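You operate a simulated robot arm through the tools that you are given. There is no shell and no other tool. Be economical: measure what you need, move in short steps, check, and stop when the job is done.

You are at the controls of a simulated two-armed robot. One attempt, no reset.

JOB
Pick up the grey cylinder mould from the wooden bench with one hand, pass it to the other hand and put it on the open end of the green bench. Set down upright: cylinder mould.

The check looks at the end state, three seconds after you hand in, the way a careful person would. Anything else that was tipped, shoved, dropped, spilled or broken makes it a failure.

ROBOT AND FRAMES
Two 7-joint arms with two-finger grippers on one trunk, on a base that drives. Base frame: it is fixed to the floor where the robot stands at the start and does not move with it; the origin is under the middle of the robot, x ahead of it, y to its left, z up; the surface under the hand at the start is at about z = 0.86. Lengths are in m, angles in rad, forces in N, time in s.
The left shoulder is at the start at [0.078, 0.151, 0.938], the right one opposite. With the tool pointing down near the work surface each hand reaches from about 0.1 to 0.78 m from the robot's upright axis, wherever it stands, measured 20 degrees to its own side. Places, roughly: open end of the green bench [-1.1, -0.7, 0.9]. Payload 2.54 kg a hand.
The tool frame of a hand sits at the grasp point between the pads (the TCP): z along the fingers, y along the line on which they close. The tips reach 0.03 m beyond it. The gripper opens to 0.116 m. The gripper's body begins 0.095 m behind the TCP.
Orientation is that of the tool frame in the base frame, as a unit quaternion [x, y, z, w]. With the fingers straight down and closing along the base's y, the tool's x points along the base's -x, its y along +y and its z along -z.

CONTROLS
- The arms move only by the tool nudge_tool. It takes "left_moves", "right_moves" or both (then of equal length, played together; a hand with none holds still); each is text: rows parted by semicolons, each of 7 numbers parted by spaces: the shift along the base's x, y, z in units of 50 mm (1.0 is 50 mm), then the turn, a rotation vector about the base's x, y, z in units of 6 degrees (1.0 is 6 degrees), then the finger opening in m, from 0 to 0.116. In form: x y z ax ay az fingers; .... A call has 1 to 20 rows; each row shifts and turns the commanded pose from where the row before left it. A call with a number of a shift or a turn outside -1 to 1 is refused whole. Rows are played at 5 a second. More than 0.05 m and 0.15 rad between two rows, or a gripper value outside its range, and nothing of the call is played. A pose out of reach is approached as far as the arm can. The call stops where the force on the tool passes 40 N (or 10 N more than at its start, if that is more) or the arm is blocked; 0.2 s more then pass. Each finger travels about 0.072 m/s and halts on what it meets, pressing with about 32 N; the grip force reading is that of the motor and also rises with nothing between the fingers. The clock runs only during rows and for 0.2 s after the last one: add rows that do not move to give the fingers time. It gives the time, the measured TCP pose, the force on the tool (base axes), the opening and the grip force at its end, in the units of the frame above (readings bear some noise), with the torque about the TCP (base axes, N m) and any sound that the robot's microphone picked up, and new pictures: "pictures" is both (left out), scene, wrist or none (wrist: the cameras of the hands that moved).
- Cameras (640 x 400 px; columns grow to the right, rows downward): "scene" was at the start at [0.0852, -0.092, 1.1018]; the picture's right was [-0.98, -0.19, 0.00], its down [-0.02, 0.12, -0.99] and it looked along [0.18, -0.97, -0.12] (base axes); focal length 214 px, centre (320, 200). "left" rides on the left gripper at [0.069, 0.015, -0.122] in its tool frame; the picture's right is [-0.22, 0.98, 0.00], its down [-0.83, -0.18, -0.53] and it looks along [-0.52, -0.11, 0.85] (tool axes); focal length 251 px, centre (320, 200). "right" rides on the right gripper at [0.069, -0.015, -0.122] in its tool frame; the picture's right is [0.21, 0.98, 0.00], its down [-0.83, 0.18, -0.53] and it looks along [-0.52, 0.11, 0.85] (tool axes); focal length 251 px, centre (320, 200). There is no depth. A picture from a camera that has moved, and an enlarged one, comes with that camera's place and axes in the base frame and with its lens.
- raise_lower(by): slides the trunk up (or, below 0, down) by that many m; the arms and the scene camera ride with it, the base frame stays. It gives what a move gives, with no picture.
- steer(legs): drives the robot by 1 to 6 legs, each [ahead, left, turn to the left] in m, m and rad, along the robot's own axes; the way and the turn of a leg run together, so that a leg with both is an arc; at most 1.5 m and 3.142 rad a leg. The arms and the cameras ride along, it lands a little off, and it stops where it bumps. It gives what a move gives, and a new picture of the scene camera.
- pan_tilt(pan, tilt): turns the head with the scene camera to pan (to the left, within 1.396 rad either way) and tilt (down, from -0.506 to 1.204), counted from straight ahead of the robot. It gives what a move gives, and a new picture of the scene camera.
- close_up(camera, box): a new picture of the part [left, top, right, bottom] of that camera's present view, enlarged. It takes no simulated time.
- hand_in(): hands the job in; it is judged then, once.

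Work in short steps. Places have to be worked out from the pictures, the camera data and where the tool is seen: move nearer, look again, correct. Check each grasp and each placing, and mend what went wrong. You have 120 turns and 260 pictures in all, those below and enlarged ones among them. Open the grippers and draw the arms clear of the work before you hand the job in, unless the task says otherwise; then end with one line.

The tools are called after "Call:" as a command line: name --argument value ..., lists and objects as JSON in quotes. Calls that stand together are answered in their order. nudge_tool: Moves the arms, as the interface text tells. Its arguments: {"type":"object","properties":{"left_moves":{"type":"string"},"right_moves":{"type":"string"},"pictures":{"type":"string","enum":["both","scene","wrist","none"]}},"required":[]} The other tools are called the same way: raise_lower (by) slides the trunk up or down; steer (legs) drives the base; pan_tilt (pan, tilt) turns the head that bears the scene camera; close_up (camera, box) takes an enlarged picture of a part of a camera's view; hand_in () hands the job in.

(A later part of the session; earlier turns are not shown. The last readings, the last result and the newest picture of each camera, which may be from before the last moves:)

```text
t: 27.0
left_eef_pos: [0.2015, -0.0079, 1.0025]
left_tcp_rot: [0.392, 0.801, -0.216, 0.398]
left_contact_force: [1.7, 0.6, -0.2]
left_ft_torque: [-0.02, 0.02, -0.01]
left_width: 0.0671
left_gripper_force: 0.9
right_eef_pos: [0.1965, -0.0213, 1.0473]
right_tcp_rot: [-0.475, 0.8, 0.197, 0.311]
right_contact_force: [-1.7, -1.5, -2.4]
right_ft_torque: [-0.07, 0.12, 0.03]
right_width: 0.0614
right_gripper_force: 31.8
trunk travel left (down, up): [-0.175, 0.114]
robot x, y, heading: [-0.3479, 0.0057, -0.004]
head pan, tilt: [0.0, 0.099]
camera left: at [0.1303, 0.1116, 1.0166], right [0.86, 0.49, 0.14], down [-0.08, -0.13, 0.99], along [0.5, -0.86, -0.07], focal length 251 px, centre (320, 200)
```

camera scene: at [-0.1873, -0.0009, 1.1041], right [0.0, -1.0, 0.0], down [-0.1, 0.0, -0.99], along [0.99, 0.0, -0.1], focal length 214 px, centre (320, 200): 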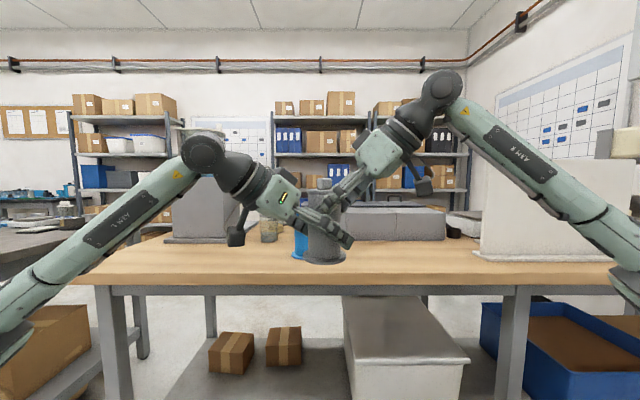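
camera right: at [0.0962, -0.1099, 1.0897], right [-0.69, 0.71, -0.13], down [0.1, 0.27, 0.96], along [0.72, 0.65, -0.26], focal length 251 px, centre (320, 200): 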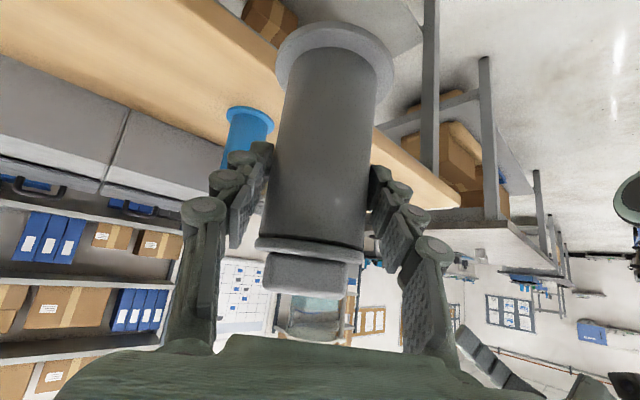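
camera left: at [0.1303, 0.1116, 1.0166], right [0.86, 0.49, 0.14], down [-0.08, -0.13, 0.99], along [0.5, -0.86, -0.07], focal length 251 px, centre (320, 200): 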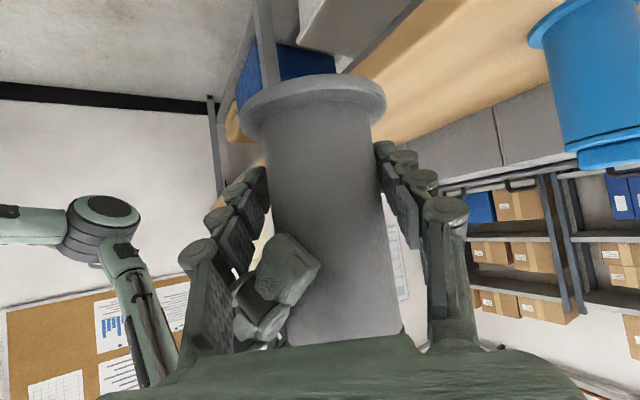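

Nearly centred. I shift back 2 mm and close fully.

Call:
nudge_tool --left_moves "0.035 0.026 0 0 0 0 0.066;0 0 0 0 0 0 0.06;0 0 0 0 0 0 0.04;0 0 0 0 0 0 0.04;0 0 0 0 0 0 0.04"

Call:
close_up --camera "scene" --box '[270, 150, 390, 270]'

```text
t: 28.2
left_eef_pos: [0.2011, -0.0079, 1.0011]
left_tcp_rot: [0.394, 0.8, -0.217, 0.397]
left_contact_force: [-9.0, -9.9, -8.1]
left_ft_torque: [0.72, -1.63, 1.19]
left_width: 0.062
left_gripper_force: 31.9
right_eef_pos: [0.1976, -0.0214, 1.0492]
right_tcp_rot: [-0.473, 0.799, 0.198, 0.313]
right_contact_force: [8.6, 10.1, 7.3]
right_ft_torque: [-0.19, 1.16, -1.28]
right_width: 0.0616
right_gripper_force: 32.1
trunk travel left (down, up): [-0.175, 0.114]
robot x, y, heading: [-0.3474, 0.0017, -0.001]
head pan, tilt: [0.0, 0.099]
camera scene: at [-0.1873, -0.0009, 1.1041], right [0.0, -1.0, 0.0], down [-0.1, 0.0, -0.99], along [0.99, 0.0, -0.1], focal length 214 px, centre (320, 200)
camera left: at [0.1317, 0.1124, 1.0164], right [0.86, 0.48, 0.14], down [-0.08, -0.13, 0.99], along [0.5, -0.86, -0.08], focal length 251 px, centre (320, 200)
```

scene: 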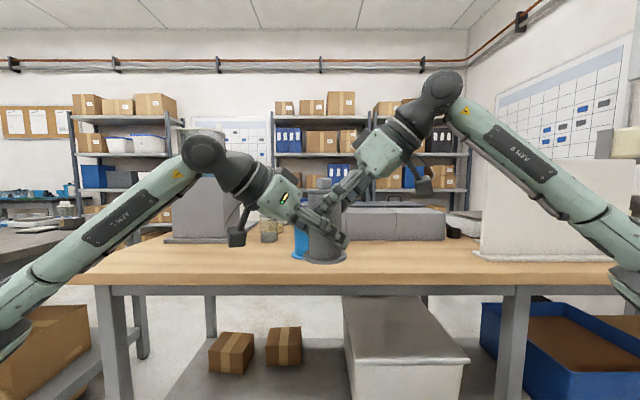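
left: 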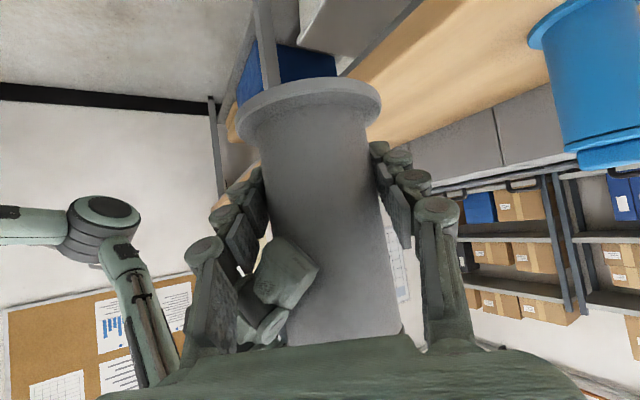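

```text
3.33 times, centred on (330, 210) of scene
camera zoom: at [-0.1873, -0.0009, 1.1041], right [0.0, -1.0, 0.0], down [-0.1, 0.0, -0.99], along [0.99, 0.0, -0.1], focal length 715 px, centre (287, 167)
```

zoom: 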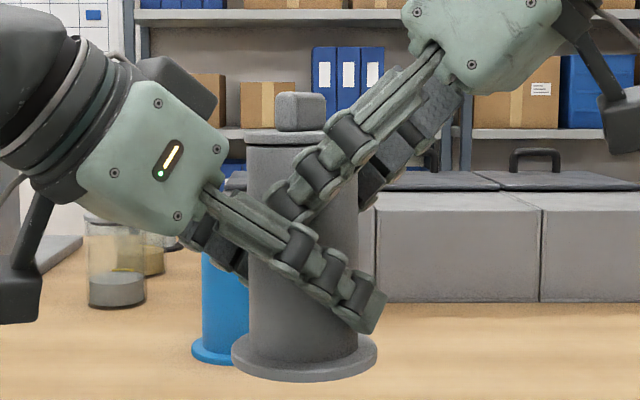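

Both hands hold it (left 62 mm, 32 N). I open the right hand and watch.

Call:
nudge_tool --right_moves "0 0 0 0 0 0 0.065;0 0 0 0 0 0 0.075;0 0 0 0 0 0 0.085;0 0 0 0 0 0 0.094;0 0 0 0 0 0 0.094"

Call:
close_up --camera "scene" --box '[270, 150, 390, 270]'

```text
t: 29.4
left_eef_pos: [0.2021, -0.0081, 1.0023]
left_tcp_rot: [0.394, 0.8, -0.217, 0.397]
left_contact_force: [-20.0, -15.6, -11.6]
left_ft_torque: [0.43, -1.33, 0.67]
left_width: 0.0613
left_gripper_force: 31.9
right_eef_pos: [0.1974, -0.0207, 1.0493]
right_tcp_rot: [-0.474, 0.799, 0.198, 0.313]
right_contact_force: [18.8, 16.5, 11.1]
right_ft_torque: [0.44, 0.41, -0.87]
right_width: 0.0863
right_gripper_force: 0.1
trunk travel left (down, up): [-0.175, 0.114]
robot x, y, heading: [-0.3483, 0.0023, -0.002]
head pan, tilt: [0.0, 0.099]
camera scene: at [-0.1873, -0.0009, 1.1041], right [0.0, -1.0, 0.0], down [-0.1, 0.0, -0.99], along [0.99, 0.0, -0.1], focal length 214 px, centre (320, 200)
camera right: at [0.148, -0.1466, 1.0893], right [-0.94, 0.33, -0.13], down [-0.03, 0.28, 0.96], along [0.35, 0.9, -0.25], focal length 251 px, centre (320, 200)
```

scene: 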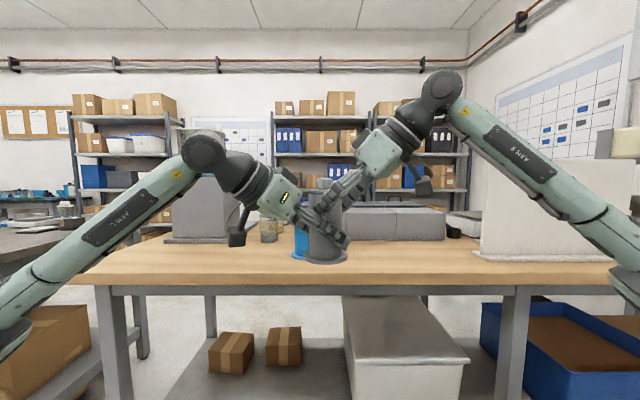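
right: 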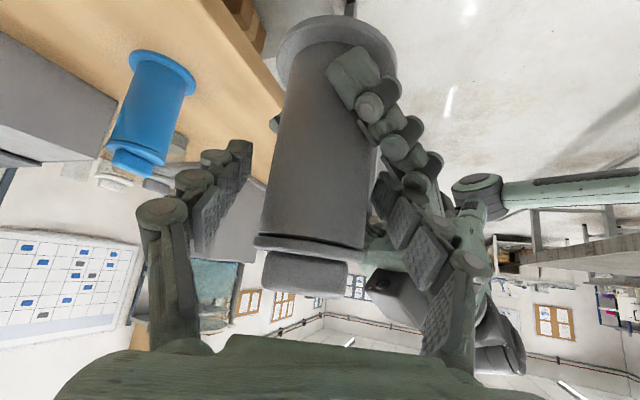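

```text
3.33 times, centred on (330, 210) of scene
camera zoom: at [-0.1873, -0.0009, 1.1041], right [0.0, -1.0, 0.0], down [-0.1, 0.0, -0.99], along [0.99, 0.0, -0.1], focal length 715 px, centre (287, 167)
```

zoom: 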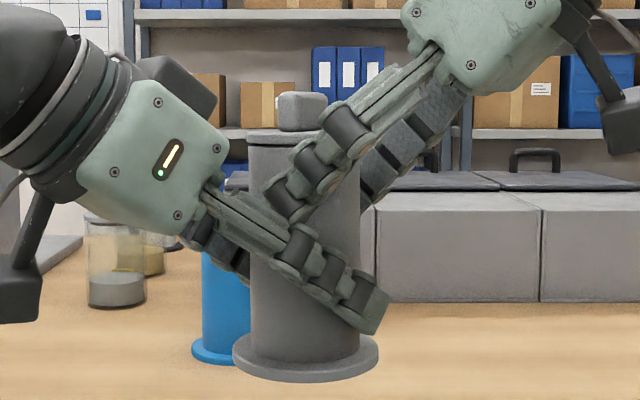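

The opening right finger pushes against the left one. I narrow to 0.076 to relieve it, then retreat along the right finger axis (up, back-right).

Call:
nudge_tool --right_moves "0 0 0 0 0 0 0.075;0 0 0 0 0 0 0.075;0 0 0 0 0 0 0.075" --pictures "wrist"

```text
t: 30.2
left_eef_pos: [0.2036, -0.006, 1.0002]
left_tcp_rot: [0.393, 0.801, -0.216, 0.397]
left_contact_force: [-7.3, -10.1, -20.5]
left_ft_torque: [0.29, -1.06, 0.53]
left_width: 0.0609
left_gripper_force: 32.1
right_eef_pos: [0.197, -0.0218, 1.0499]
right_tcp_rot: [-0.474, 0.798, 0.199, 0.314]
right_contact_force: [6.4, 11.8, 19.8]
right_ft_torque: [0.49, 0.67, -0.5]
right_width: 0.0776
right_gripper_force: 1.3
trunk travel left (down, up): [-0.175, 0.114]
robot x, y, heading: [-0.3471, 0.0018, -0.002]
head pan, tilt: [0.0, 0.099]
camera right: at [0.1476, -0.1466, 1.0899], right [-0.94, 0.33, -0.13], down [-0.03, 0.28, 0.96], along [0.35, 0.9, -0.25], focal length 251 px, centre (320, 200)
```

right: 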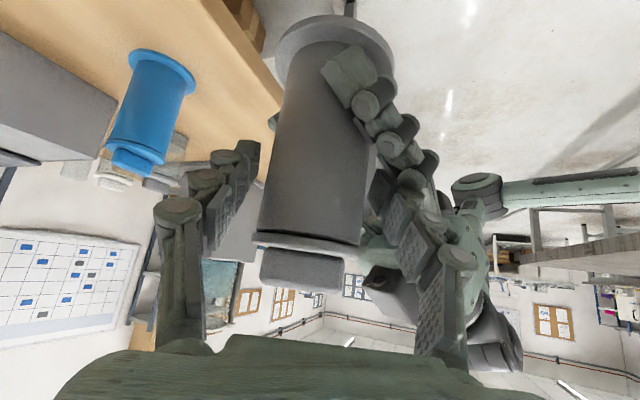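

Remaining force pushes the right hand up, in line with the retreat. I draw the right hand back along its axis.

Call:
nudge_tool --right_moves "-0.06 -0.12 0.16 0 0 0 0.077;-0.12 -0.24 0.3 0 0 0 0.077;-0.18 -0.37 0.44 0 0 0 0.077;-0.18 -0.37 0.44 0 0 0 0.077;-0.18 -0.37 0.44 0 0 0 0.077;-0.18 -0.37 0.44 0 0 0 0.077;0 0 0 0 0 0 0.077"

Call:
close_up --camera "scene" --box '[270, 150, 390, 270]'

```text
t: 31.8
left_eef_pos: [0.2032, -0.0079, 1.0018]
left_tcp_rot: [0.393, 0.8, -0.217, 0.398]
left_contact_force: [0.0, 0.3, -2.7]
left_ft_torque: [0.0, 0.03, 0.03]
left_width: 0.0612
left_gripper_force: 31.7
right_eef_pos: [0.1512, -0.1136, 1.1593]
right_tcp_rot: [-0.474, 0.8, 0.196, 0.311]
right_contact_force: [0.9, 1.0, 0.0]
right_ft_torque: [-0.03, -0.03, -0.03]
right_width: 0.0767
right_gripper_force: 0.1
trunk travel left (down, up): [-0.175, 0.114]
robot x, y, heading: [-0.35, -0.0009, -0.001]
head pan, tilt: [0.0, 0.099]
camera scene: at [-0.1873, -0.0009, 1.1041], right [0.0, -1.0, 0.0], down [-0.1, 0.0, -0.99], along [0.99, 0.0, -0.1], focal length 214 px, centre (320, 200)
camera right: at [0.1019, -0.2382, 1.2005], right [-0.94, 0.33, -0.13], down [-0.03, 0.28, 0.96], along [0.35, 0.9, -0.26], focal length 251 px, centre (320, 200)
```

scene: 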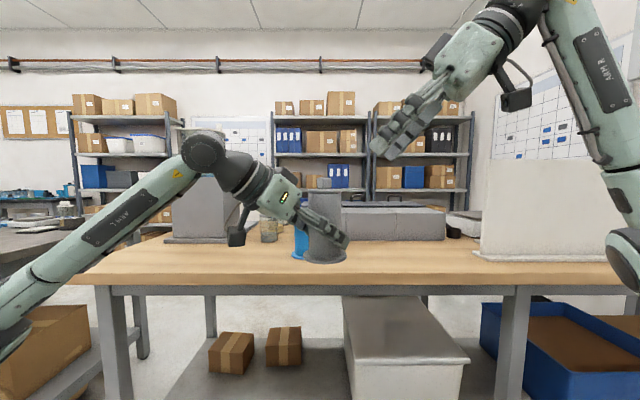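
right: 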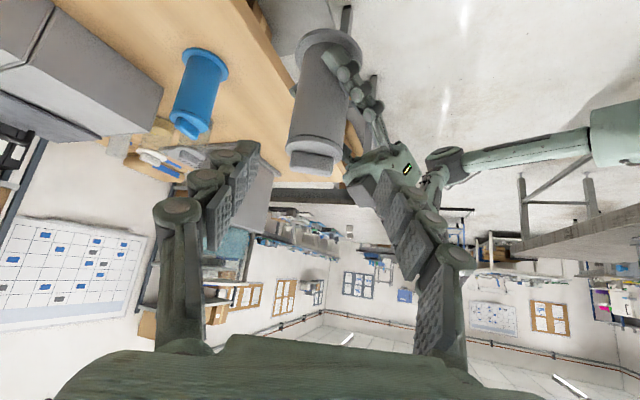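

```text
3.33 times, centred on (330, 210) of scene
camera zoom: at [-0.1873, -0.0009, 1.1041], right [0.0, -1.0, 0.0], down [-0.1, 0.0, -0.99], along [0.99, 0.0, -0.1], focal length 715 px, centre (287, 167)
```

zoom: 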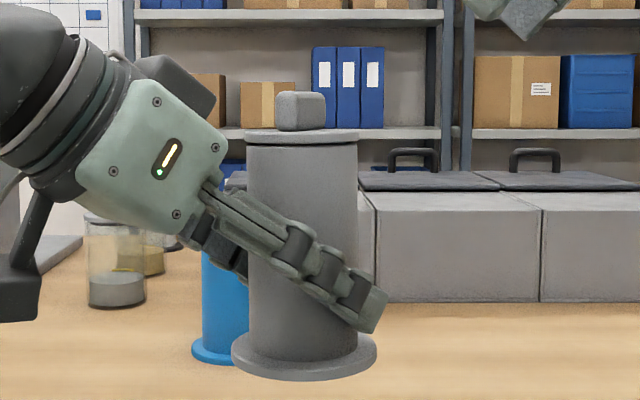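

The left hand alone now carries the mould upright. I look right toward the green bench before driving.

Call:
pan_tilt --pan -1.39 --tilt 0.3

```text
t: 33.3
left_eef_pos: [0.2032, -0.0073, 1.0031]
left_tcp_rot: [0.392, 0.801, -0.216, 0.398]
left_contact_force: [0.2, -0.8, -2.2]
left_ft_torque: [-0.04, -0.01, 0.02]
left_width: 0.0608
left_gripper_force: 32.3
right_eef_pos: [0.151, -0.1129, 1.1584]
right_tcp_rot: [-0.474, 0.8, 0.198, 0.311]
right_contact_force: [0.6, 0.2, 0.3]
right_ft_torque: [-0.01, -0.01, -0.01]
right_width: 0.077
right_gripper_force: 0.0
trunk travel left (down, up): [-0.175, 0.114]
robot x, y, heading: [-0.3484, -0.003, 0.0]
head pan, tilt: [-1.389, 0.3]
camera scene: at [-0.2625, -0.0927, 1.0855], right [-0.98, -0.18, 0.0], down [-0.05, 0.29, -0.96], along [0.17, -0.94, -0.3], focal length 214 px, centre (320, 200)
```

scene: 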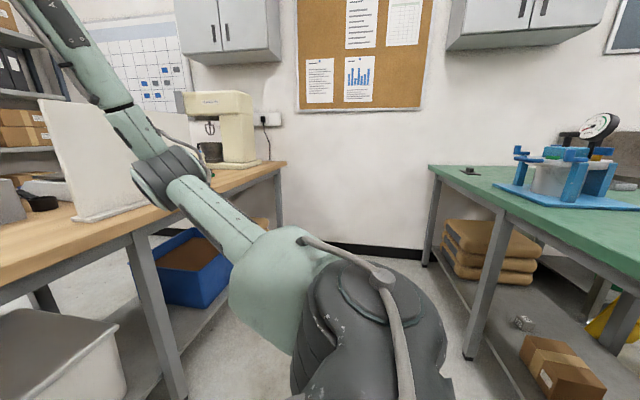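

The green bench runs along -y with its front edge near x≈-0.65. I turn 0.8 rad right to see its near end.

Call:
steer --legs '[[0, 0, -0.8]]'

```text
t: 35.8
left_eef_pos: [0.0334, -0.3973, 1.0023]
left_tcp_rot: [0.672, 0.586, -0.354, 0.283]
left_contact_force: [-0.1, -0.3, -2.5]
left_ft_torque: [0.01, 0.02, 0.0]
left_width: 0.061
left_gripper_force: 32.2
right_eef_pos: [-0.0778, -0.4351, 1.1581]
right_tcp_rot: [-0.128, 0.921, 0.062, 0.364]
right_contact_force: [0.0, -0.6, 0.1]
right_ft_torque: [0.03, -0.04, -0.01]
right_width: 0.077
right_gripper_force: 0.1
trunk travel left (down, up): [-0.175, 0.114]
robot x, y, heading: [-0.3465, 0.0018, -0.791]
head pan, tilt: [-1.389, 0.3]
camera scene: at [-0.3535, -0.1258, 1.0854], right [-0.82, 0.58, 0.0], down [0.17, 0.24, -0.96], along [-0.55, -0.78, -0.3], focal length 214 px, centre (320, 200)
```

scene: 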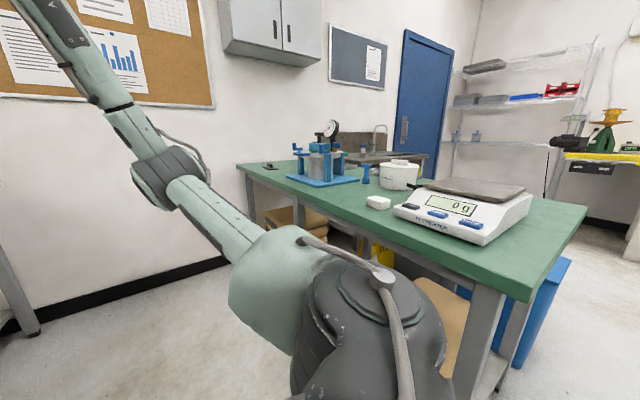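

Now the green bench is visible: scale at the near end, a press and some small items. I enlarge to judge the free area.

Call:
close_up --camera "scene" --box '[220, 110, 600, 310]'

Call:
close_up --camera "scene" --box '[225, 110, 435, 220]'

```text
1.68 times, centred on (410, 210) of scene
camera zoom: at [-0.3535, -0.1258, 1.0854], right [-0.82, 0.58, 0.0], down [0.17, 0.24, -0.96], along [-0.55, -0.78, -0.3], focal length 361 px, centre (168, 183)
```

zoom: 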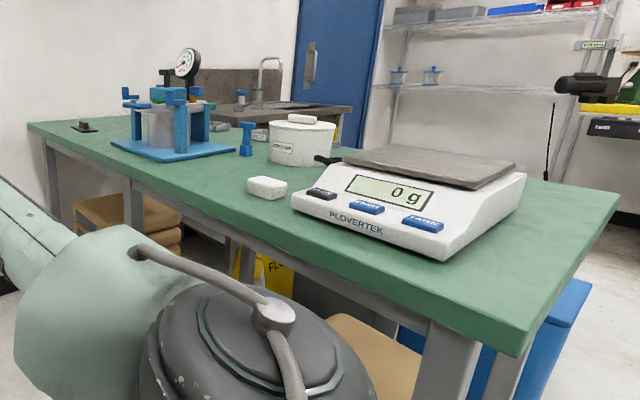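

```text
3.05 times, centred on (330, 165) of scene
camera zoom: at [-0.3535, -0.1258, 1.0854], right [-0.82, 0.58, 0.0], down [0.17, 0.24, -0.96], along [-0.55, -0.78, -0.3], focal length 654 px, centre (290, 307)
```

zoom: 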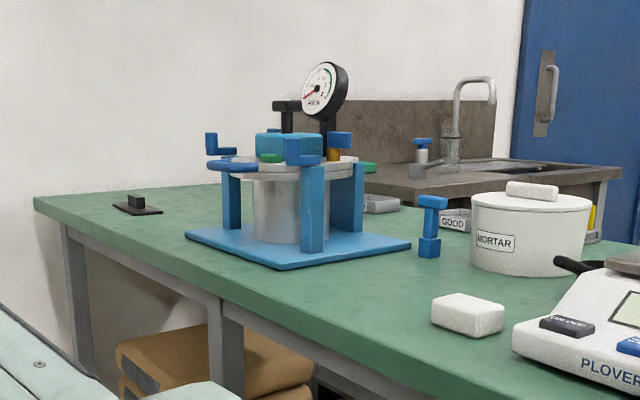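

The mould will go to the free gap between the soap block and the press, near (-1.0,-0.7). I raise the trunk 0.1 for clearance, then back off to a place where I can turn to face -x without sweeping over the bench.

Call:
raise_lower --by 0.1

Call:
steer --legs '[[-0.15, 0.3, 0]]'

```text
t: 37.2
left_eef_pos: [0.0321, -0.3971, 1.1017]
left_tcp_rot: [0.672, 0.586, -0.354, 0.282]
left_contact_force: [0.4, -0.6, -2.3]
left_ft_torque: [0.0, -0.02, 0.02]
left_width: 0.0611
left_gripper_force: 32.0
right_eef_pos: [-0.0781, -0.435, 1.2586]
right_tcp_rot: [-0.128, 0.921, 0.061, 0.363]
right_contact_force: [0.1, 0.2, 0.0]
right_ft_torque: [0.01, 0.03, 0.05]
right_width: 0.0769
right_gripper_force: 0.0
trunk travel left (down, up): [-0.275, 0.014]
robot x, y, heading: [-0.3475, 0.0, -0.795]
head pan, tilt: [-1.389, 0.3]
```

```text
t: 40.6
left_eef_pos: [0.1372, -0.0853, 1.1018]
left_tcp_rot: [0.673, 0.585, -0.354, 0.282]
left_contact_force: [0.0, -0.2, -2.7]
left_ft_torque: [-0.01, -0.02, 0.0]
left_width: 0.061
left_gripper_force: 32.5
right_eef_pos: [0.0259, -0.1214, 1.2592]
right_tcp_rot: [-0.126, 0.921, 0.06, 0.364]
right_contact_force: [0.0, 0.0, 0.6]
right_ft_torque: [0.01, -0.04, -0.03]
right_width: 0.0769
right_gripper_force: 0.1
trunk travel left (down, up): [-0.275, 0.014]
robot x, y, heading: [-0.2452, 0.3145, -0.801]
head pan, tilt: [-1.389, 0.3]
camera scene: at [-0.2482, 0.1895, 1.1855], right [-0.82, 0.58, 0.0], down [0.17, 0.24, -0.96], along [-0.55, -0.78, -0.3], focal length 214 px, centre (320, 200)
```

scene: 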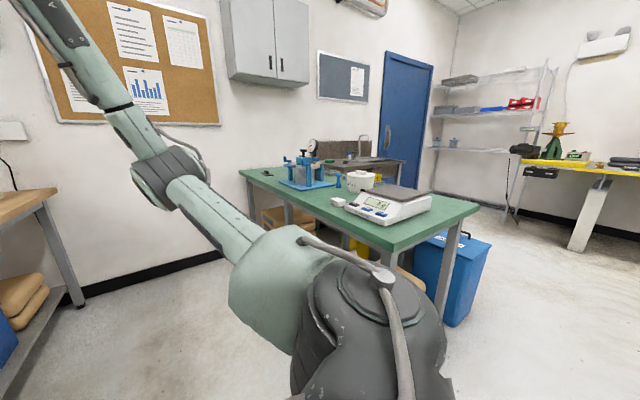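

Bench surface is about z=0.85, near end y≈-0.15. I turn right to face -x.

Call:
steer --legs '[[0, 0, -2.34]]'

Call:
pan_tilt --pan 0.9 --tilt 0.4

```text
t: 46.6
left_eef_pos: [-0.7931, 0.3061, 1.1011]
left_tcp_rot: [0.807, -0.38, -0.401, -0.211]
left_contact_force: [0.5, -0.5, -2.4]
left_ft_torque: [0.0, 0.01, 0.0]
left_width: 0.0608
left_gripper_force: 32.4
right_eef_pos: [-0.7449, 0.4131, 1.2598]
right_tcp_rot: [0.792, 0.487, -0.308, 0.201]
right_contact_force: [0.0, 0.5, -0.3]
right_ft_torque: [-0.02, -0.01, 0.0]
right_width: 0.0768
right_gripper_force: 0.2
trunk travel left (down, up): [-0.275, 0.014]
robot x, y, heading: [-0.2428, 0.315, -3.114]
head pan, tilt: [-1.389, 0.3]
camera scene: at [-0.3295, 0.4036, 1.1854], right [0.98, 0.21, 0.0], down [0.06, -0.29, -0.96], along [-0.2, 0.93, -0.3], focal length 214 px, centre (320, 200)
```

scene: 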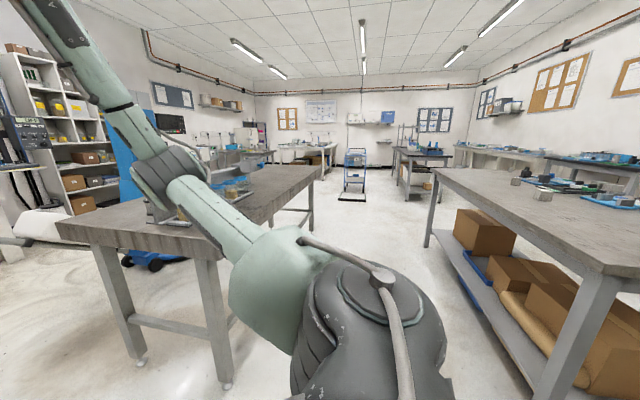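

```text
t: 48.8
left_eef_pos: [-0.7923, 0.3059, 1.101]
left_tcp_rot: [0.806, -0.38, -0.401, -0.211]
left_contact_force: [-0.2, -0.4, -2.1]
left_ft_torque: [0.0, 0.02, 0.01]
left_width: 0.0608
left_gripper_force: 32.0
right_eef_pos: [-0.7444, 0.4126, 1.2587]
right_tcp_rot: [0.792, 0.487, -0.308, 0.203]
right_contact_force: [-0.1, -0.1, -0.4]
right_ft_torque: [-0.02, -0.02, 0.0]
right_width: 0.0772
right_gripper_force: 0.0
trunk travel left (down, up): [-0.275, 0.014]
robot x, y, heading: [-0.2398, 0.3185, -3.106]
head pan, tilt: [0.901, 0.4]
camera scene: at [-0.3652, 0.238, 1.1762], right [-0.8, 0.6, 0.0], down [0.23, 0.31, -0.92], along [-0.55, -0.74, -0.39], focal length 214 px, centre (320, 200)
```

scene: 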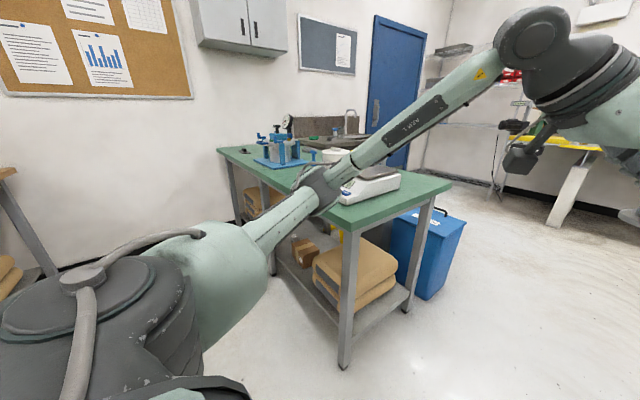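

No bump. I back up 0.18 m so that the hands clear the bench edge, then strafe left to y≈-0.7.

Call:
steer --legs '[[-0.18, 0, 0], [0, 1.02, -0.03]]'

Call:
pan_tilt --pan 0 --tilt 0.5

```text
t: 59.9
left_eef_pos: [-0.5938, -0.6907, 1.1016]
left_tcp_rot: [0.803, -0.388, -0.398, -0.215]
left_contact_force: [-0.5, 0.1, -2.6]
left_ft_torque: [-0.01, -0.01, 0.0]
left_width: 0.0607
left_gripper_force: 31.5
right_eef_pos: [-0.543, -0.5835, 1.2586]
right_tcp_rot: [0.797, 0.479, -0.31, 0.199]
right_contact_force: [0.6, -0.4, 0.3]
right_ft_torque: [-0.01, -0.06, -0.01]
right_width: 0.0769
right_gripper_force: 0.1
trunk travel left (down, up): [-0.275, 0.014]
robot x, y, heading: [-0.0427, -0.6929, -3.131]
head pan, tilt: [0.901, 0.4]
camera scene: at [-0.1682, -0.7669, 1.1762], right [-0.79, 0.61, 0.0], down [0.24, 0.31, -0.92], along [-0.57, -0.73, -0.39], focal length 214 px, centre (320, 200)
```

scene: 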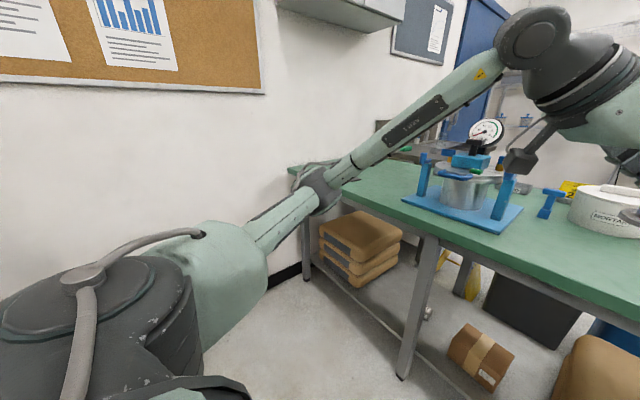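

```text
t: 61.1
left_eef_pos: [-0.5947, -0.689, 1.1021]
left_tcp_rot: [0.802, -0.388, -0.399, -0.215]
left_contact_force: [0.2, -0.6, -2.8]
left_ft_torque: [0.0, 0.01, -0.02]
left_width: 0.0608
left_gripper_force: 32.0
right_eef_pos: [-0.5436, -0.5836, 1.2588]
right_tcp_rot: [0.797, 0.478, -0.31, 0.199]
right_contact_force: [0.1, -0.1, 0.6]
right_ft_torque: [-0.03, 0.01, -0.01]
right_width: 0.077
right_gripper_force: 0.1
trunk travel left (down, up): [-0.275, 0.014]
robot x, y, heading: [-0.0426, -0.6932, -3.131]
head pan, tilt: [0.0, 0.499]
camera scene: at [-0.2023, -0.6947, 1.167], right [-0.01, 1.0, 0.0], down [0.48, 0.0, -0.88], along [-0.88, -0.01, -0.48], focal length 214 px, centre (320, 200)
```

scene: 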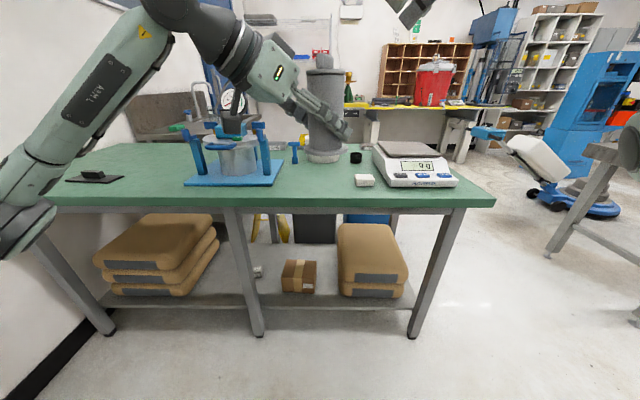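

I see the gap between press and soap/scale in front of the bench. The held mould hides the mortar; I move the left hand 0.2 m aside (in front of the bench) for a clear view.

Call:
nudge_tool --left_moves "0 -0.8 0 0 0 0 0.04;0 -0.8 0 0 0 0 0.04;0 -0.8 0 0 0 0 0.04;0 -0.8 0 0 0 0 0.04;0 -0.8 0 0 0 0 0.04;0 0 0 0 0 0 0.04" --pictures "none"

Call:
close_up --camera "scene" --box '[160, 90, 500, 290]'

```text
t: 62.5
left_eef_pos: [-0.5949, -0.8094, 1.1031]
left_tcp_rot: [0.802, -0.389, -0.399, -0.215]
left_contact_force: [0.0, -0.6, -1.5]
left_ft_torque: [-0.02, 0.0, -0.02]
left_width: 0.0611
left_gripper_force: 32.1
left hand out of reach, approached as far as the arm can: row 4, 5
right_eef_pos: [-0.5444, -0.5847, 1.2599]
right_tcp_rot: [0.798, 0.478, -0.31, 0.198]
right_contact_force: [0.4, -0.1, -0.1]
right_ft_torque: [0.02, -0.04, 0.01]
right_width: 0.077
right_gripper_force: 0.0
trunk travel left (down, up): [-0.275, 0.014]
robot x, y, heading: [-0.0422, -0.6896, -3.128]
head pan, tilt: [0.0, 0.499]
```

```text
1.88 times, centred on (330, 190) of scene
camera zoom: at [-0.2023, -0.6946, 1.167], right [-0.01, 1.0, 0.0], down [0.48, 0.0, -0.88], along [-0.88, -0.01, -0.48], focal length 404 px, centre (301, 219)
```

zoom: 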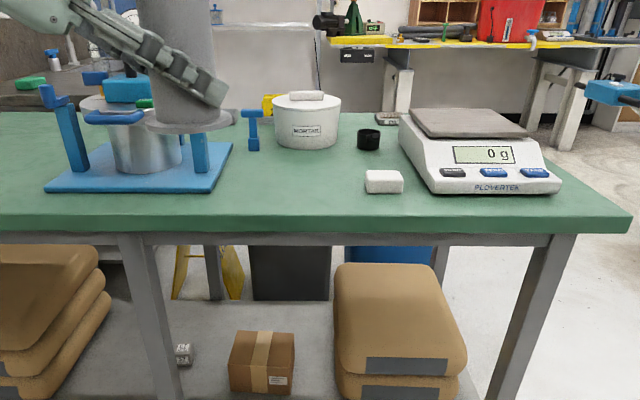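

Open area is around (-0.96,-0.72) between press (y<-0.875), soap (-0.90,-0.55), mortar (-1.2,-0.70). I re-centre the left hand and yaw it 30° so that it comes in more from the front, away from the press.

Call:
nudge_tool --left_moves "0 0.4 0 0 0 1 0.04;0 0.4 0 0 0 1 0.04;0 0.45 0 0 0 1 0.04;0 0.45 0 0 0 1 0.04;0 0.45 0 0 0 1 0.04;0 0 0 0 0 0 0.04"

```text
t: 63.9
left_eef_pos: [-0.5952, -0.6996, 1.1021]
left_tcp_rot: [0.876, -0.166, -0.441, -0.104]
left_contact_force: [0.2, -0.4, -3.4]
left_ft_torque: [-0.02, 0.0, 0.02]
left_width: 0.0609
left_gripper_force: 32.5
right_eef_pos: [-0.5437, -0.584, 1.2587]
right_tcp_rot: [0.797, 0.478, -0.311, 0.198]
right_contact_force: [0.9, 0.0, -0.2]
right_ft_torque: [-0.01, 0.02, -0.05]
right_width: 0.0769
right_gripper_force: 0.1
trunk travel left (down, up): [-0.275, 0.014]
robot x, y, heading: [-0.0452, -0.6924, -3.132]
head pan, tilt: [0.0, 0.499]
camera scene: at [-0.2023, -0.6949, 1.167], right [-0.01, 1.0, 0.0], down [0.48, 0.0, -0.88], along [-0.88, -0.01, -0.48], focal length 214 px, centre (320, 200)
camera left: at [-0.4725, -0.7693, 1.1166], right [-0.49, -0.86, 0.14], down [0.0, 0.16, 0.99], along [-0.87, 0.49, -0.07], focal length 251 px, centre (320, 200)
```

scene: 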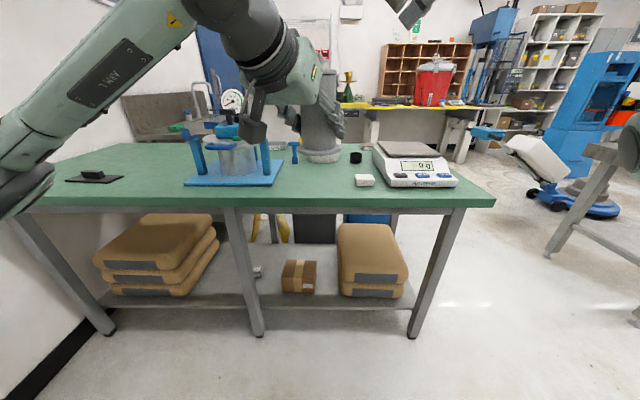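
left: 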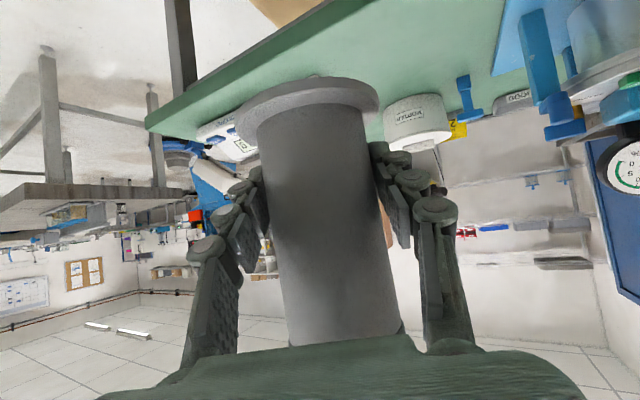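

I drive ahead in parts, checking arm clearance to the press.

Call:
steer --legs '[[0.22, 0, 0]]'

```text
t: 65.6
left_eef_pos: [-0.8109, -0.7012, 1.1014]
left_tcp_rot: [0.876, -0.169, -0.44, -0.105]
left_contact_force: [-0.2, 0.9, -3.6]
left_ft_torque: [-0.01, -0.01, -0.02]
left_width: 0.061
left_gripper_force: 32.4
right_eef_pos: [-0.7605, -0.5844, 1.2589]
right_tcp_rot: [0.798, 0.476, -0.311, 0.199]
right_contact_force: [0.5, 0.0, 0.2]
right_ft_torque: [-0.01, -0.04, 0.06]
right_width: 0.077
right_gripper_force: 0.1
trunk travel left (down, up): [-0.275, 0.014]
robot x, y, heading: [-0.2621, -0.6903, -3.138]
head pan, tilt: [0.0, 0.499]
camera scene: at [-0.4187, -0.6957, 1.1669], right [-0.01, 1.0, 0.0], down [0.48, 0.0, -0.88], along [-0.88, -0.01, -0.48], focal length 214 px, centre (320, 200)
```

scene: 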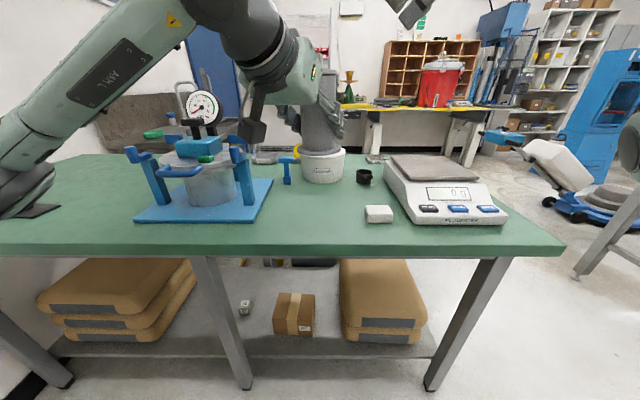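

Surface ≈0.852, mould ~0.20 above it; forearm clear of the press. I drive the final 0.15 m.

Call:
steer --legs '[[0.15, 0, 0]]'

Call:
close_up --camera "left" --box '[0, 0, 640, 400]'

```text
t: 67.0
left_eef_pos: [-0.9599, -0.6989, 1.1007]
left_tcp_rot: [0.875, -0.17, -0.44, -0.106]
left_contact_force: [-0.6, 0.0, -2.1]
left_ft_torque: [0.02, 0.0, -0.05]
left_width: 0.0609
left_gripper_force: 31.8
right_eef_pos: [-0.9074, -0.5838, 1.2583]
right_tcp_rot: [0.799, 0.475, -0.311, 0.198]
right_contact_force: [-0.1, 0.1, 0.0]
right_ft_torque: [0.0, 0.01, 0.05]
right_width: 0.077
right_gripper_force: 0.0
trunk travel left (down, up): [-0.275, 0.014]
robot x, y, heading: [-0.4091, -0.6943, -3.138]
head pan, tilt: [0.0, 0.499]
camera scene: at [-0.5669, -0.6958, 1.1669], right [0.0, 1.0, 0.0], down [0.48, 0.0, -0.88], along [-0.88, 0.0, -0.48], focal length 214 px, centre (320, 200)
```

scene: 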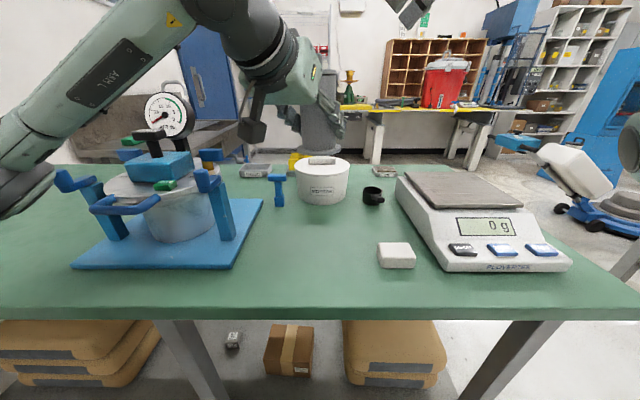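

```text
1.00 times, centred on (320, 200) of left (not enlarged: the box is as wide or as high as the picture)
camera zoom: at [-0.8375, -0.7686, 1.1164], right [-0.5, -0.85, 0.14], down [0.0, 0.16, 0.99], along [-0.87, 0.5, -0.07], focal length 251 px, centre (320, 200)
```

zoom: 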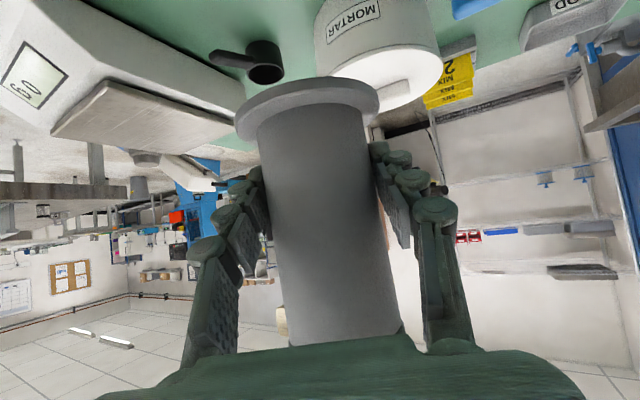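

The spot (-0.985,-0.715) has ~0.1 m free on all sides. I lower the mould to about 45 mm above the surface and look.

Call:
nudge_tool --left_moves "-0.1 -0.08 -0.4 0 0 0 0.04;-0.1 -0.08 -0.4 0 0 0 0.04;-0.1 -0.08 -0.4 0 0 0 0.04;-0.1 -0.08 -0.4 0 0 0 0.04;0 0 -0.4 0 0 0 0.04;0 0 -0.4 0 0 0 0.04;0 0 -0.4 0 0 0 0.04;0 0 -0.4 0 0 0 0.04;0 0 0 0 0 0 0.04"

Call:
close_up --camera "scene" --box '[200, 110, 440, 280]'

```text
t: 69.0
left_eef_pos: [-0.9787, -0.7151, 0.9408]
left_tcp_rot: [0.875, -0.171, -0.44, -0.107]
left_contact_force: [-0.1, 0.1, -2.2]
left_ft_torque: [-0.01, -0.03, 0.01]
left_width: 0.0614
left_gripper_force: 32.2
right_eef_pos: [-0.9078, -0.5823, 1.2589]
right_tcp_rot: [0.798, 0.475, -0.312, 0.198]
right_contact_force: [-0.3, 0.1, -0.9]
right_ft_torque: [0.01, -0.01, -0.01]
right_width: 0.077
right_gripper_force: 0.1
trunk travel left (down, up): [-0.275, 0.014]
robot x, y, heading: [-0.4043, -0.6936, -3.138]
head pan, tilt: [0.0, 0.499]
camera scene: at [-0.5661, -0.6958, 1.167], right [0.0, 1.0, 0.0], down [0.48, 0.0, -0.88], along [-0.88, 0.0, -0.48], focal length 214 px, centre (320, 200)
camera left: at [-0.8569, -0.7848, 0.9565], right [-0.5, -0.85, 0.14], down [0.01, 0.16, 0.99], along [-0.87, 0.5, -0.07], focal length 251 px, centre (320, 200)
```

scene: 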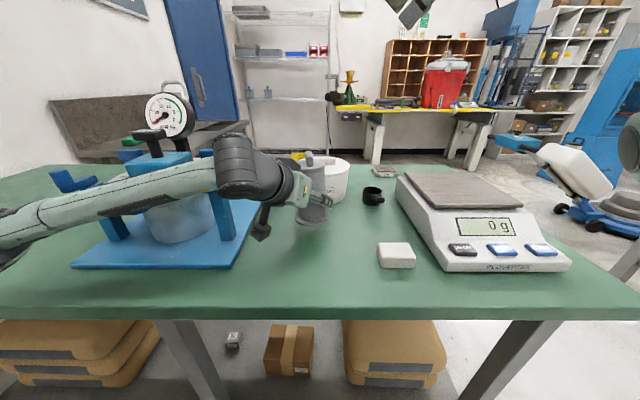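
left: 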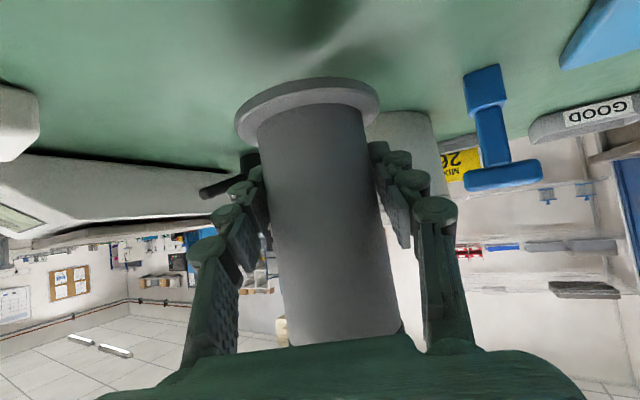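

```text
2.35 times, centred on (320, 195) of scene
camera zoom: at [-0.5661, -0.6958, 1.167], right [0.0, 1.0, 0.0], down [0.48, 0.0, -0.88], along [-0.88, 0.0, -0.48], focal length 505 px, centre (320, 212)
```

zoom: 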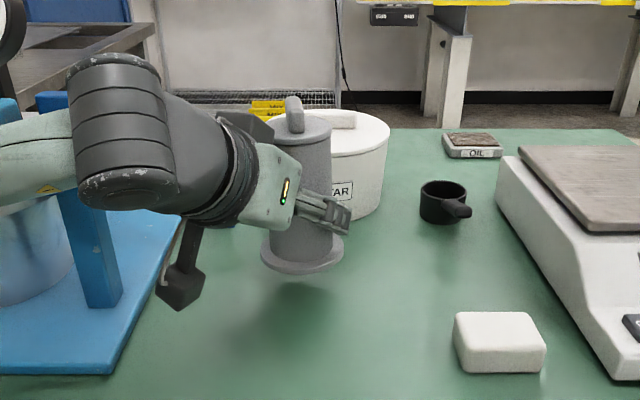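

Mould is upright, ~45 mm above the surface, and the arm stays clear of the press. I lower to just above the surface.

Call:
nudge_tool --left_moves "0 0 -0.2 0 0 0 0.04;0 0 -0.2 0 0 0 0.04;0 0 -0.2 0 0 0 0.04;0 0 -0.1 0 0 0 0.04;0 0 0 0 0 0 0.04"

Call:
close_up --camera "scene" --box '[260, 140, 380, 240]'

```text
t: 70.2
left_eef_pos: [-0.978, -0.7159, 0.9058]
left_tcp_rot: [0.875, -0.17, -0.44, -0.106]
left_contact_force: [-0.3, 0.0, -1.9]
left_ft_torque: [0.0, -0.04, -0.01]
left_width: 0.0606
left_gripper_force: 32.0
right_eef_pos: [-0.9069, -0.5825, 1.2583]
right_tcp_rot: [0.798, 0.475, -0.313, 0.198]
right_contact_force: [-0.2, -0.5, -0.1]
right_ft_torque: [0.04, 0.01, -0.02]
right_width: 0.0769
right_gripper_force: 0.1
trunk travel left (down, up): [-0.275, 0.014]
robot x, y, heading: [-0.4072, -0.6956, -3.136]
head pan, tilt: [0.0, 0.499]
camera scene: at [-0.5662, -0.6958, 1.167], right [0.0, 1.0, 0.0], down [0.48, 0.0, -0.88], along [-0.88, 0.0, -0.48], focal length 214 px, centre (320, 200)
camera left: at [-0.8563, -0.7848, 0.9216], right [-0.5, -0.85, 0.14], down [0.01, 0.16, 0.99], along [-0.87, 0.5, -0.07], focal length 251 px, centre (320, 200)
```

scene: 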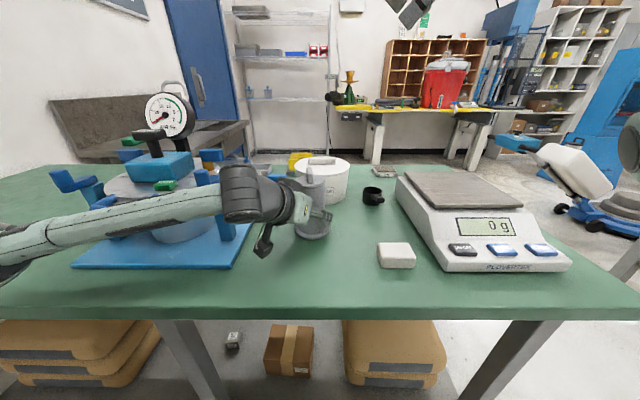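
left: 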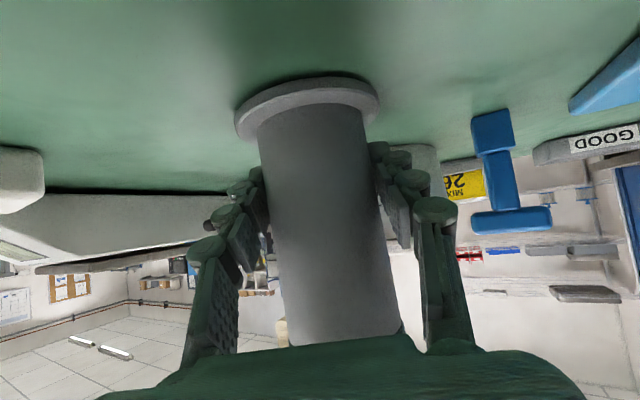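

```text
4.00 times, centred on (320, 190) of scene
camera zoom: at [-0.5662, -0.6958, 1.167], right [0.0, 1.0, 0.0], down [0.48, 0.0, -0.88], along [-0.88, 0.0, -0.48], focal length 858 px, centre (320, 240)
```

zoom: 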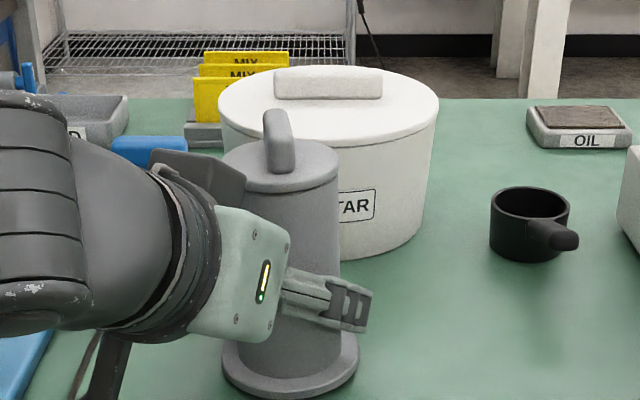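

Very close to the surface. I lower in 2 mm rows and watch the force.

Call:
nudge_tool --left_moves "0 0 -0.05 0 0 0 0.04;0 0 -0.05 0 0 0 0.04;0 0 -0.05 0 0 0 0.04;0 0 0 0 0 0 0.04" --pictures "none"

```text
t: 71.2
left_eef_pos: [-0.9781, -0.715, 0.9034]
left_tcp_rot: [0.873, -0.171, -0.444, -0.105]
left_contact_force: [-2.4, 4.1, 19.8]
left_ft_torque: [-0.65, 0.28, -0.07]
left_width: 0.0613
left_gripper_force: 31.6
right_eef_pos: [-0.9051, -0.5826, 1.2595]
right_tcp_rot: [0.799, 0.476, -0.312, 0.197]
right_contact_force: [-0.2, -0.5, 0.1]
right_ft_torque: [0.0, 0.01, -0.02]
right_width: 0.0769
right_gripper_force: 0.0
trunk travel left (down, up): [-0.275, 0.014]
robot x, y, heading: [-0.4072, -0.6937, -3.141]
head pan, tilt: [0.0, 0.499]
```

Contact at the expected height (bench ≈0.86). I relieve about 3 mm of the press-down and check.

Call:
nudge_tool --left_moves "0 0 0.05 0 0 0 0.04;0 0 0 0 0 0 0.04" --pictures "none"

Call:
close_up --camera "left" --box '[160, 40, 480, 240]'

Call:
close_up --camera "scene" --box '[260, 140, 380, 240]'

```text
t: 71.8
left_eef_pos: [-0.978, -0.7147, 0.9039]
left_tcp_rot: [0.874, -0.171, -0.442, -0.105]
left_contact_force: [-4.2, 6.3, 17.9]
left_ft_torque: [-0.39, 0.72, -0.26]
left_width: 0.0612
left_gripper_force: 31.7
right_eef_pos: [-0.9054, -0.5827, 1.26]
right_tcp_rot: [0.798, 0.476, -0.312, 0.198]
right_contact_force: [-0.3, 0.8, 0.1]
right_ft_torque: [-0.01, 0.0, -0.01]
right_width: 0.0772
right_gripper_force: 0.0
trunk travel left (down, up): [-0.275, 0.014]
robot x, y, heading: [-0.4074, -0.6936, -3.14]
head pan, tilt: [0.0, 0.499]
```

```text
2.00 times, centred on (320, 140) of left
camera zoom: at [-0.8561, -0.7842, 0.9181], right [-0.5, -0.85, 0.14], down [0.01, 0.16, 0.99], along [-0.87, 0.5, -0.07], focal length 503 px, centre (320, 320)
```

zoom: 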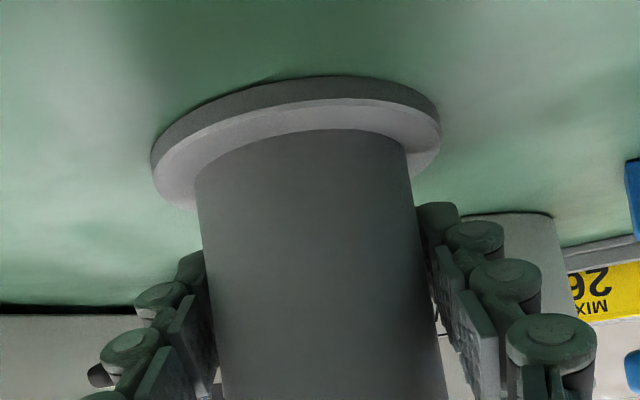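

```text
4.00 times, centred on (320, 190) of scene
camera zoom: at [-0.5648, -0.6952, 1.1673], right [0.0, 1.0, 0.0], down [0.48, 0.0, -0.88], along [-0.88, 0.0, -0.48], focal length 858 px, centre (320, 240)
```

zoom: 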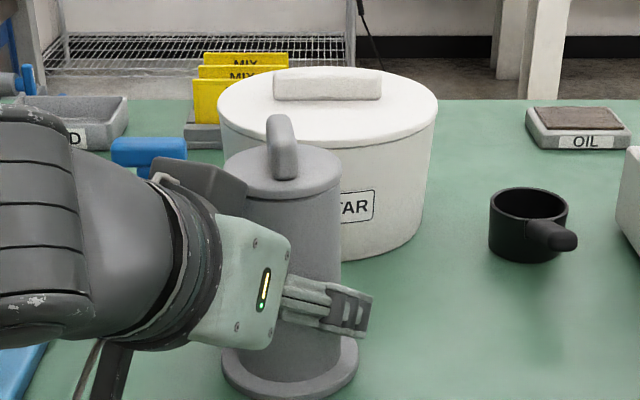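

Base sits on the bench. Slightly more relief before opening.

Call:
nudge_tool --left_moves "0 0 0.04 0 0 0 0.04;0 0 0 0 0 0 0.04" --pictures "none"

```text
t: 72.3
left_eef_pos: [-0.9781, -0.7148, 0.9041]
left_tcp_rot: [0.875, -0.17, -0.441, -0.105]
left_contact_force: [-2.3, 3.4, 12.1]
left_ft_torque: [-0.26, 0.51, -0.17]
left_width: 0.0613
left_gripper_force: 31.9
right_eef_pos: [-0.9054, -0.5819, 1.26]
right_tcp_rot: [0.798, 0.476, -0.312, 0.198]
right_contact_force: [-0.8, -0.6, -0.5]
right_ft_torque: [-0.01, 0.0, 0.0]
right_width: 0.0771
right_gripper_force: 0.0
trunk travel left (down, up): [-0.275, 0.014]
robot x, y, heading: [-0.4061, -0.6972, -3.14]
head pan, tilt: [0.0, 0.499]
```

Another 2 mm of relief, then I open the fingers slowly.

Call:
nudge_tool --left_moves "0 0 0.04 0 0 0 0.04;0 0 0 0 0 0 0.04;0 0 0 0 0 0 0.063;0 0 0 0 0 0 0.068;0 0 0 0 0 0 0.075;0 0 0 0 0 0 0.085;0 0 0 0 0 0 0.095;0 0 0 0 0 0 0.1;0 0 0 0 0 0 0.1"

Call:
close_up --camera "scene" --box '[260, 140, 380, 240]'

```text
t: 74.3
left_eef_pos: [-0.9789, -0.7155, 0.9051]
left_tcp_rot: [0.875, -0.171, -0.44, -0.106]
left_contact_force: [-0.4, 0.2, 0.1]
left_ft_torque: [0.01, -0.04, 0.02]
left_width: 0.1
left_gripper_force: 0.1
right_eef_pos: [-0.9066, -0.5838, 1.2603]
right_tcp_rot: [0.799, 0.475, -0.312, 0.198]
right_contact_force: [0.0, 0.2, -0.1]
right_ft_torque: [0.0, 0.01, 0.02]
right_width: 0.0773
right_gripper_force: 0.1
trunk travel left (down, up): [-0.275, 0.014]
robot x, y, heading: [-0.4069, -0.6937, -3.146]
head pan, tilt: [0.0, 0.499]
camera scene: at [-0.566, -0.6958, 1.1671], right [0.0, 1.0, 0.0], down [0.48, 0.0, -0.88], along [-0.88, 0.0, -0.48], focal length 214 px, centre (320, 200)
camera left: at [-0.8572, -0.7849, 0.9207], right [-0.5, -0.85, 0.14], down [0.01, 0.16, 0.99], along [-0.87, 0.5, -0.07], focal length 251 px, centre (320, 200)
```

scene: 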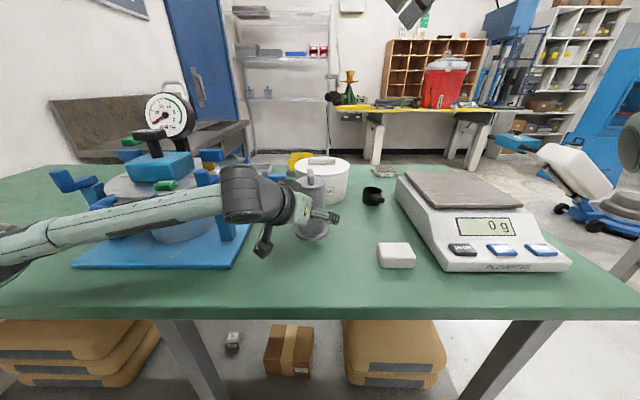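
left: 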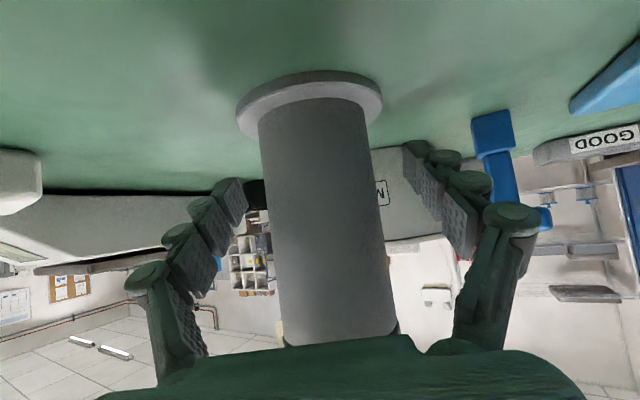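

```text
4.00 times, centred on (320, 190) of scene
camera zoom: at [-0.566, -0.6958, 1.1671], right [0.0, 1.0, 0.0], down [0.48, 0.0, -0.88], along [-0.88, 0.0, -0.48], focal length 858 px, centre (320, 240)
```

zoom: 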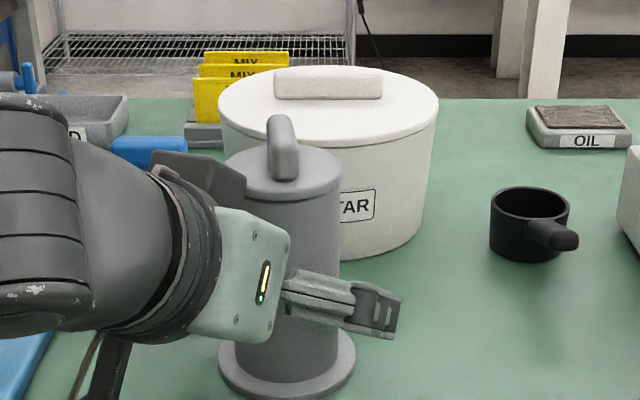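

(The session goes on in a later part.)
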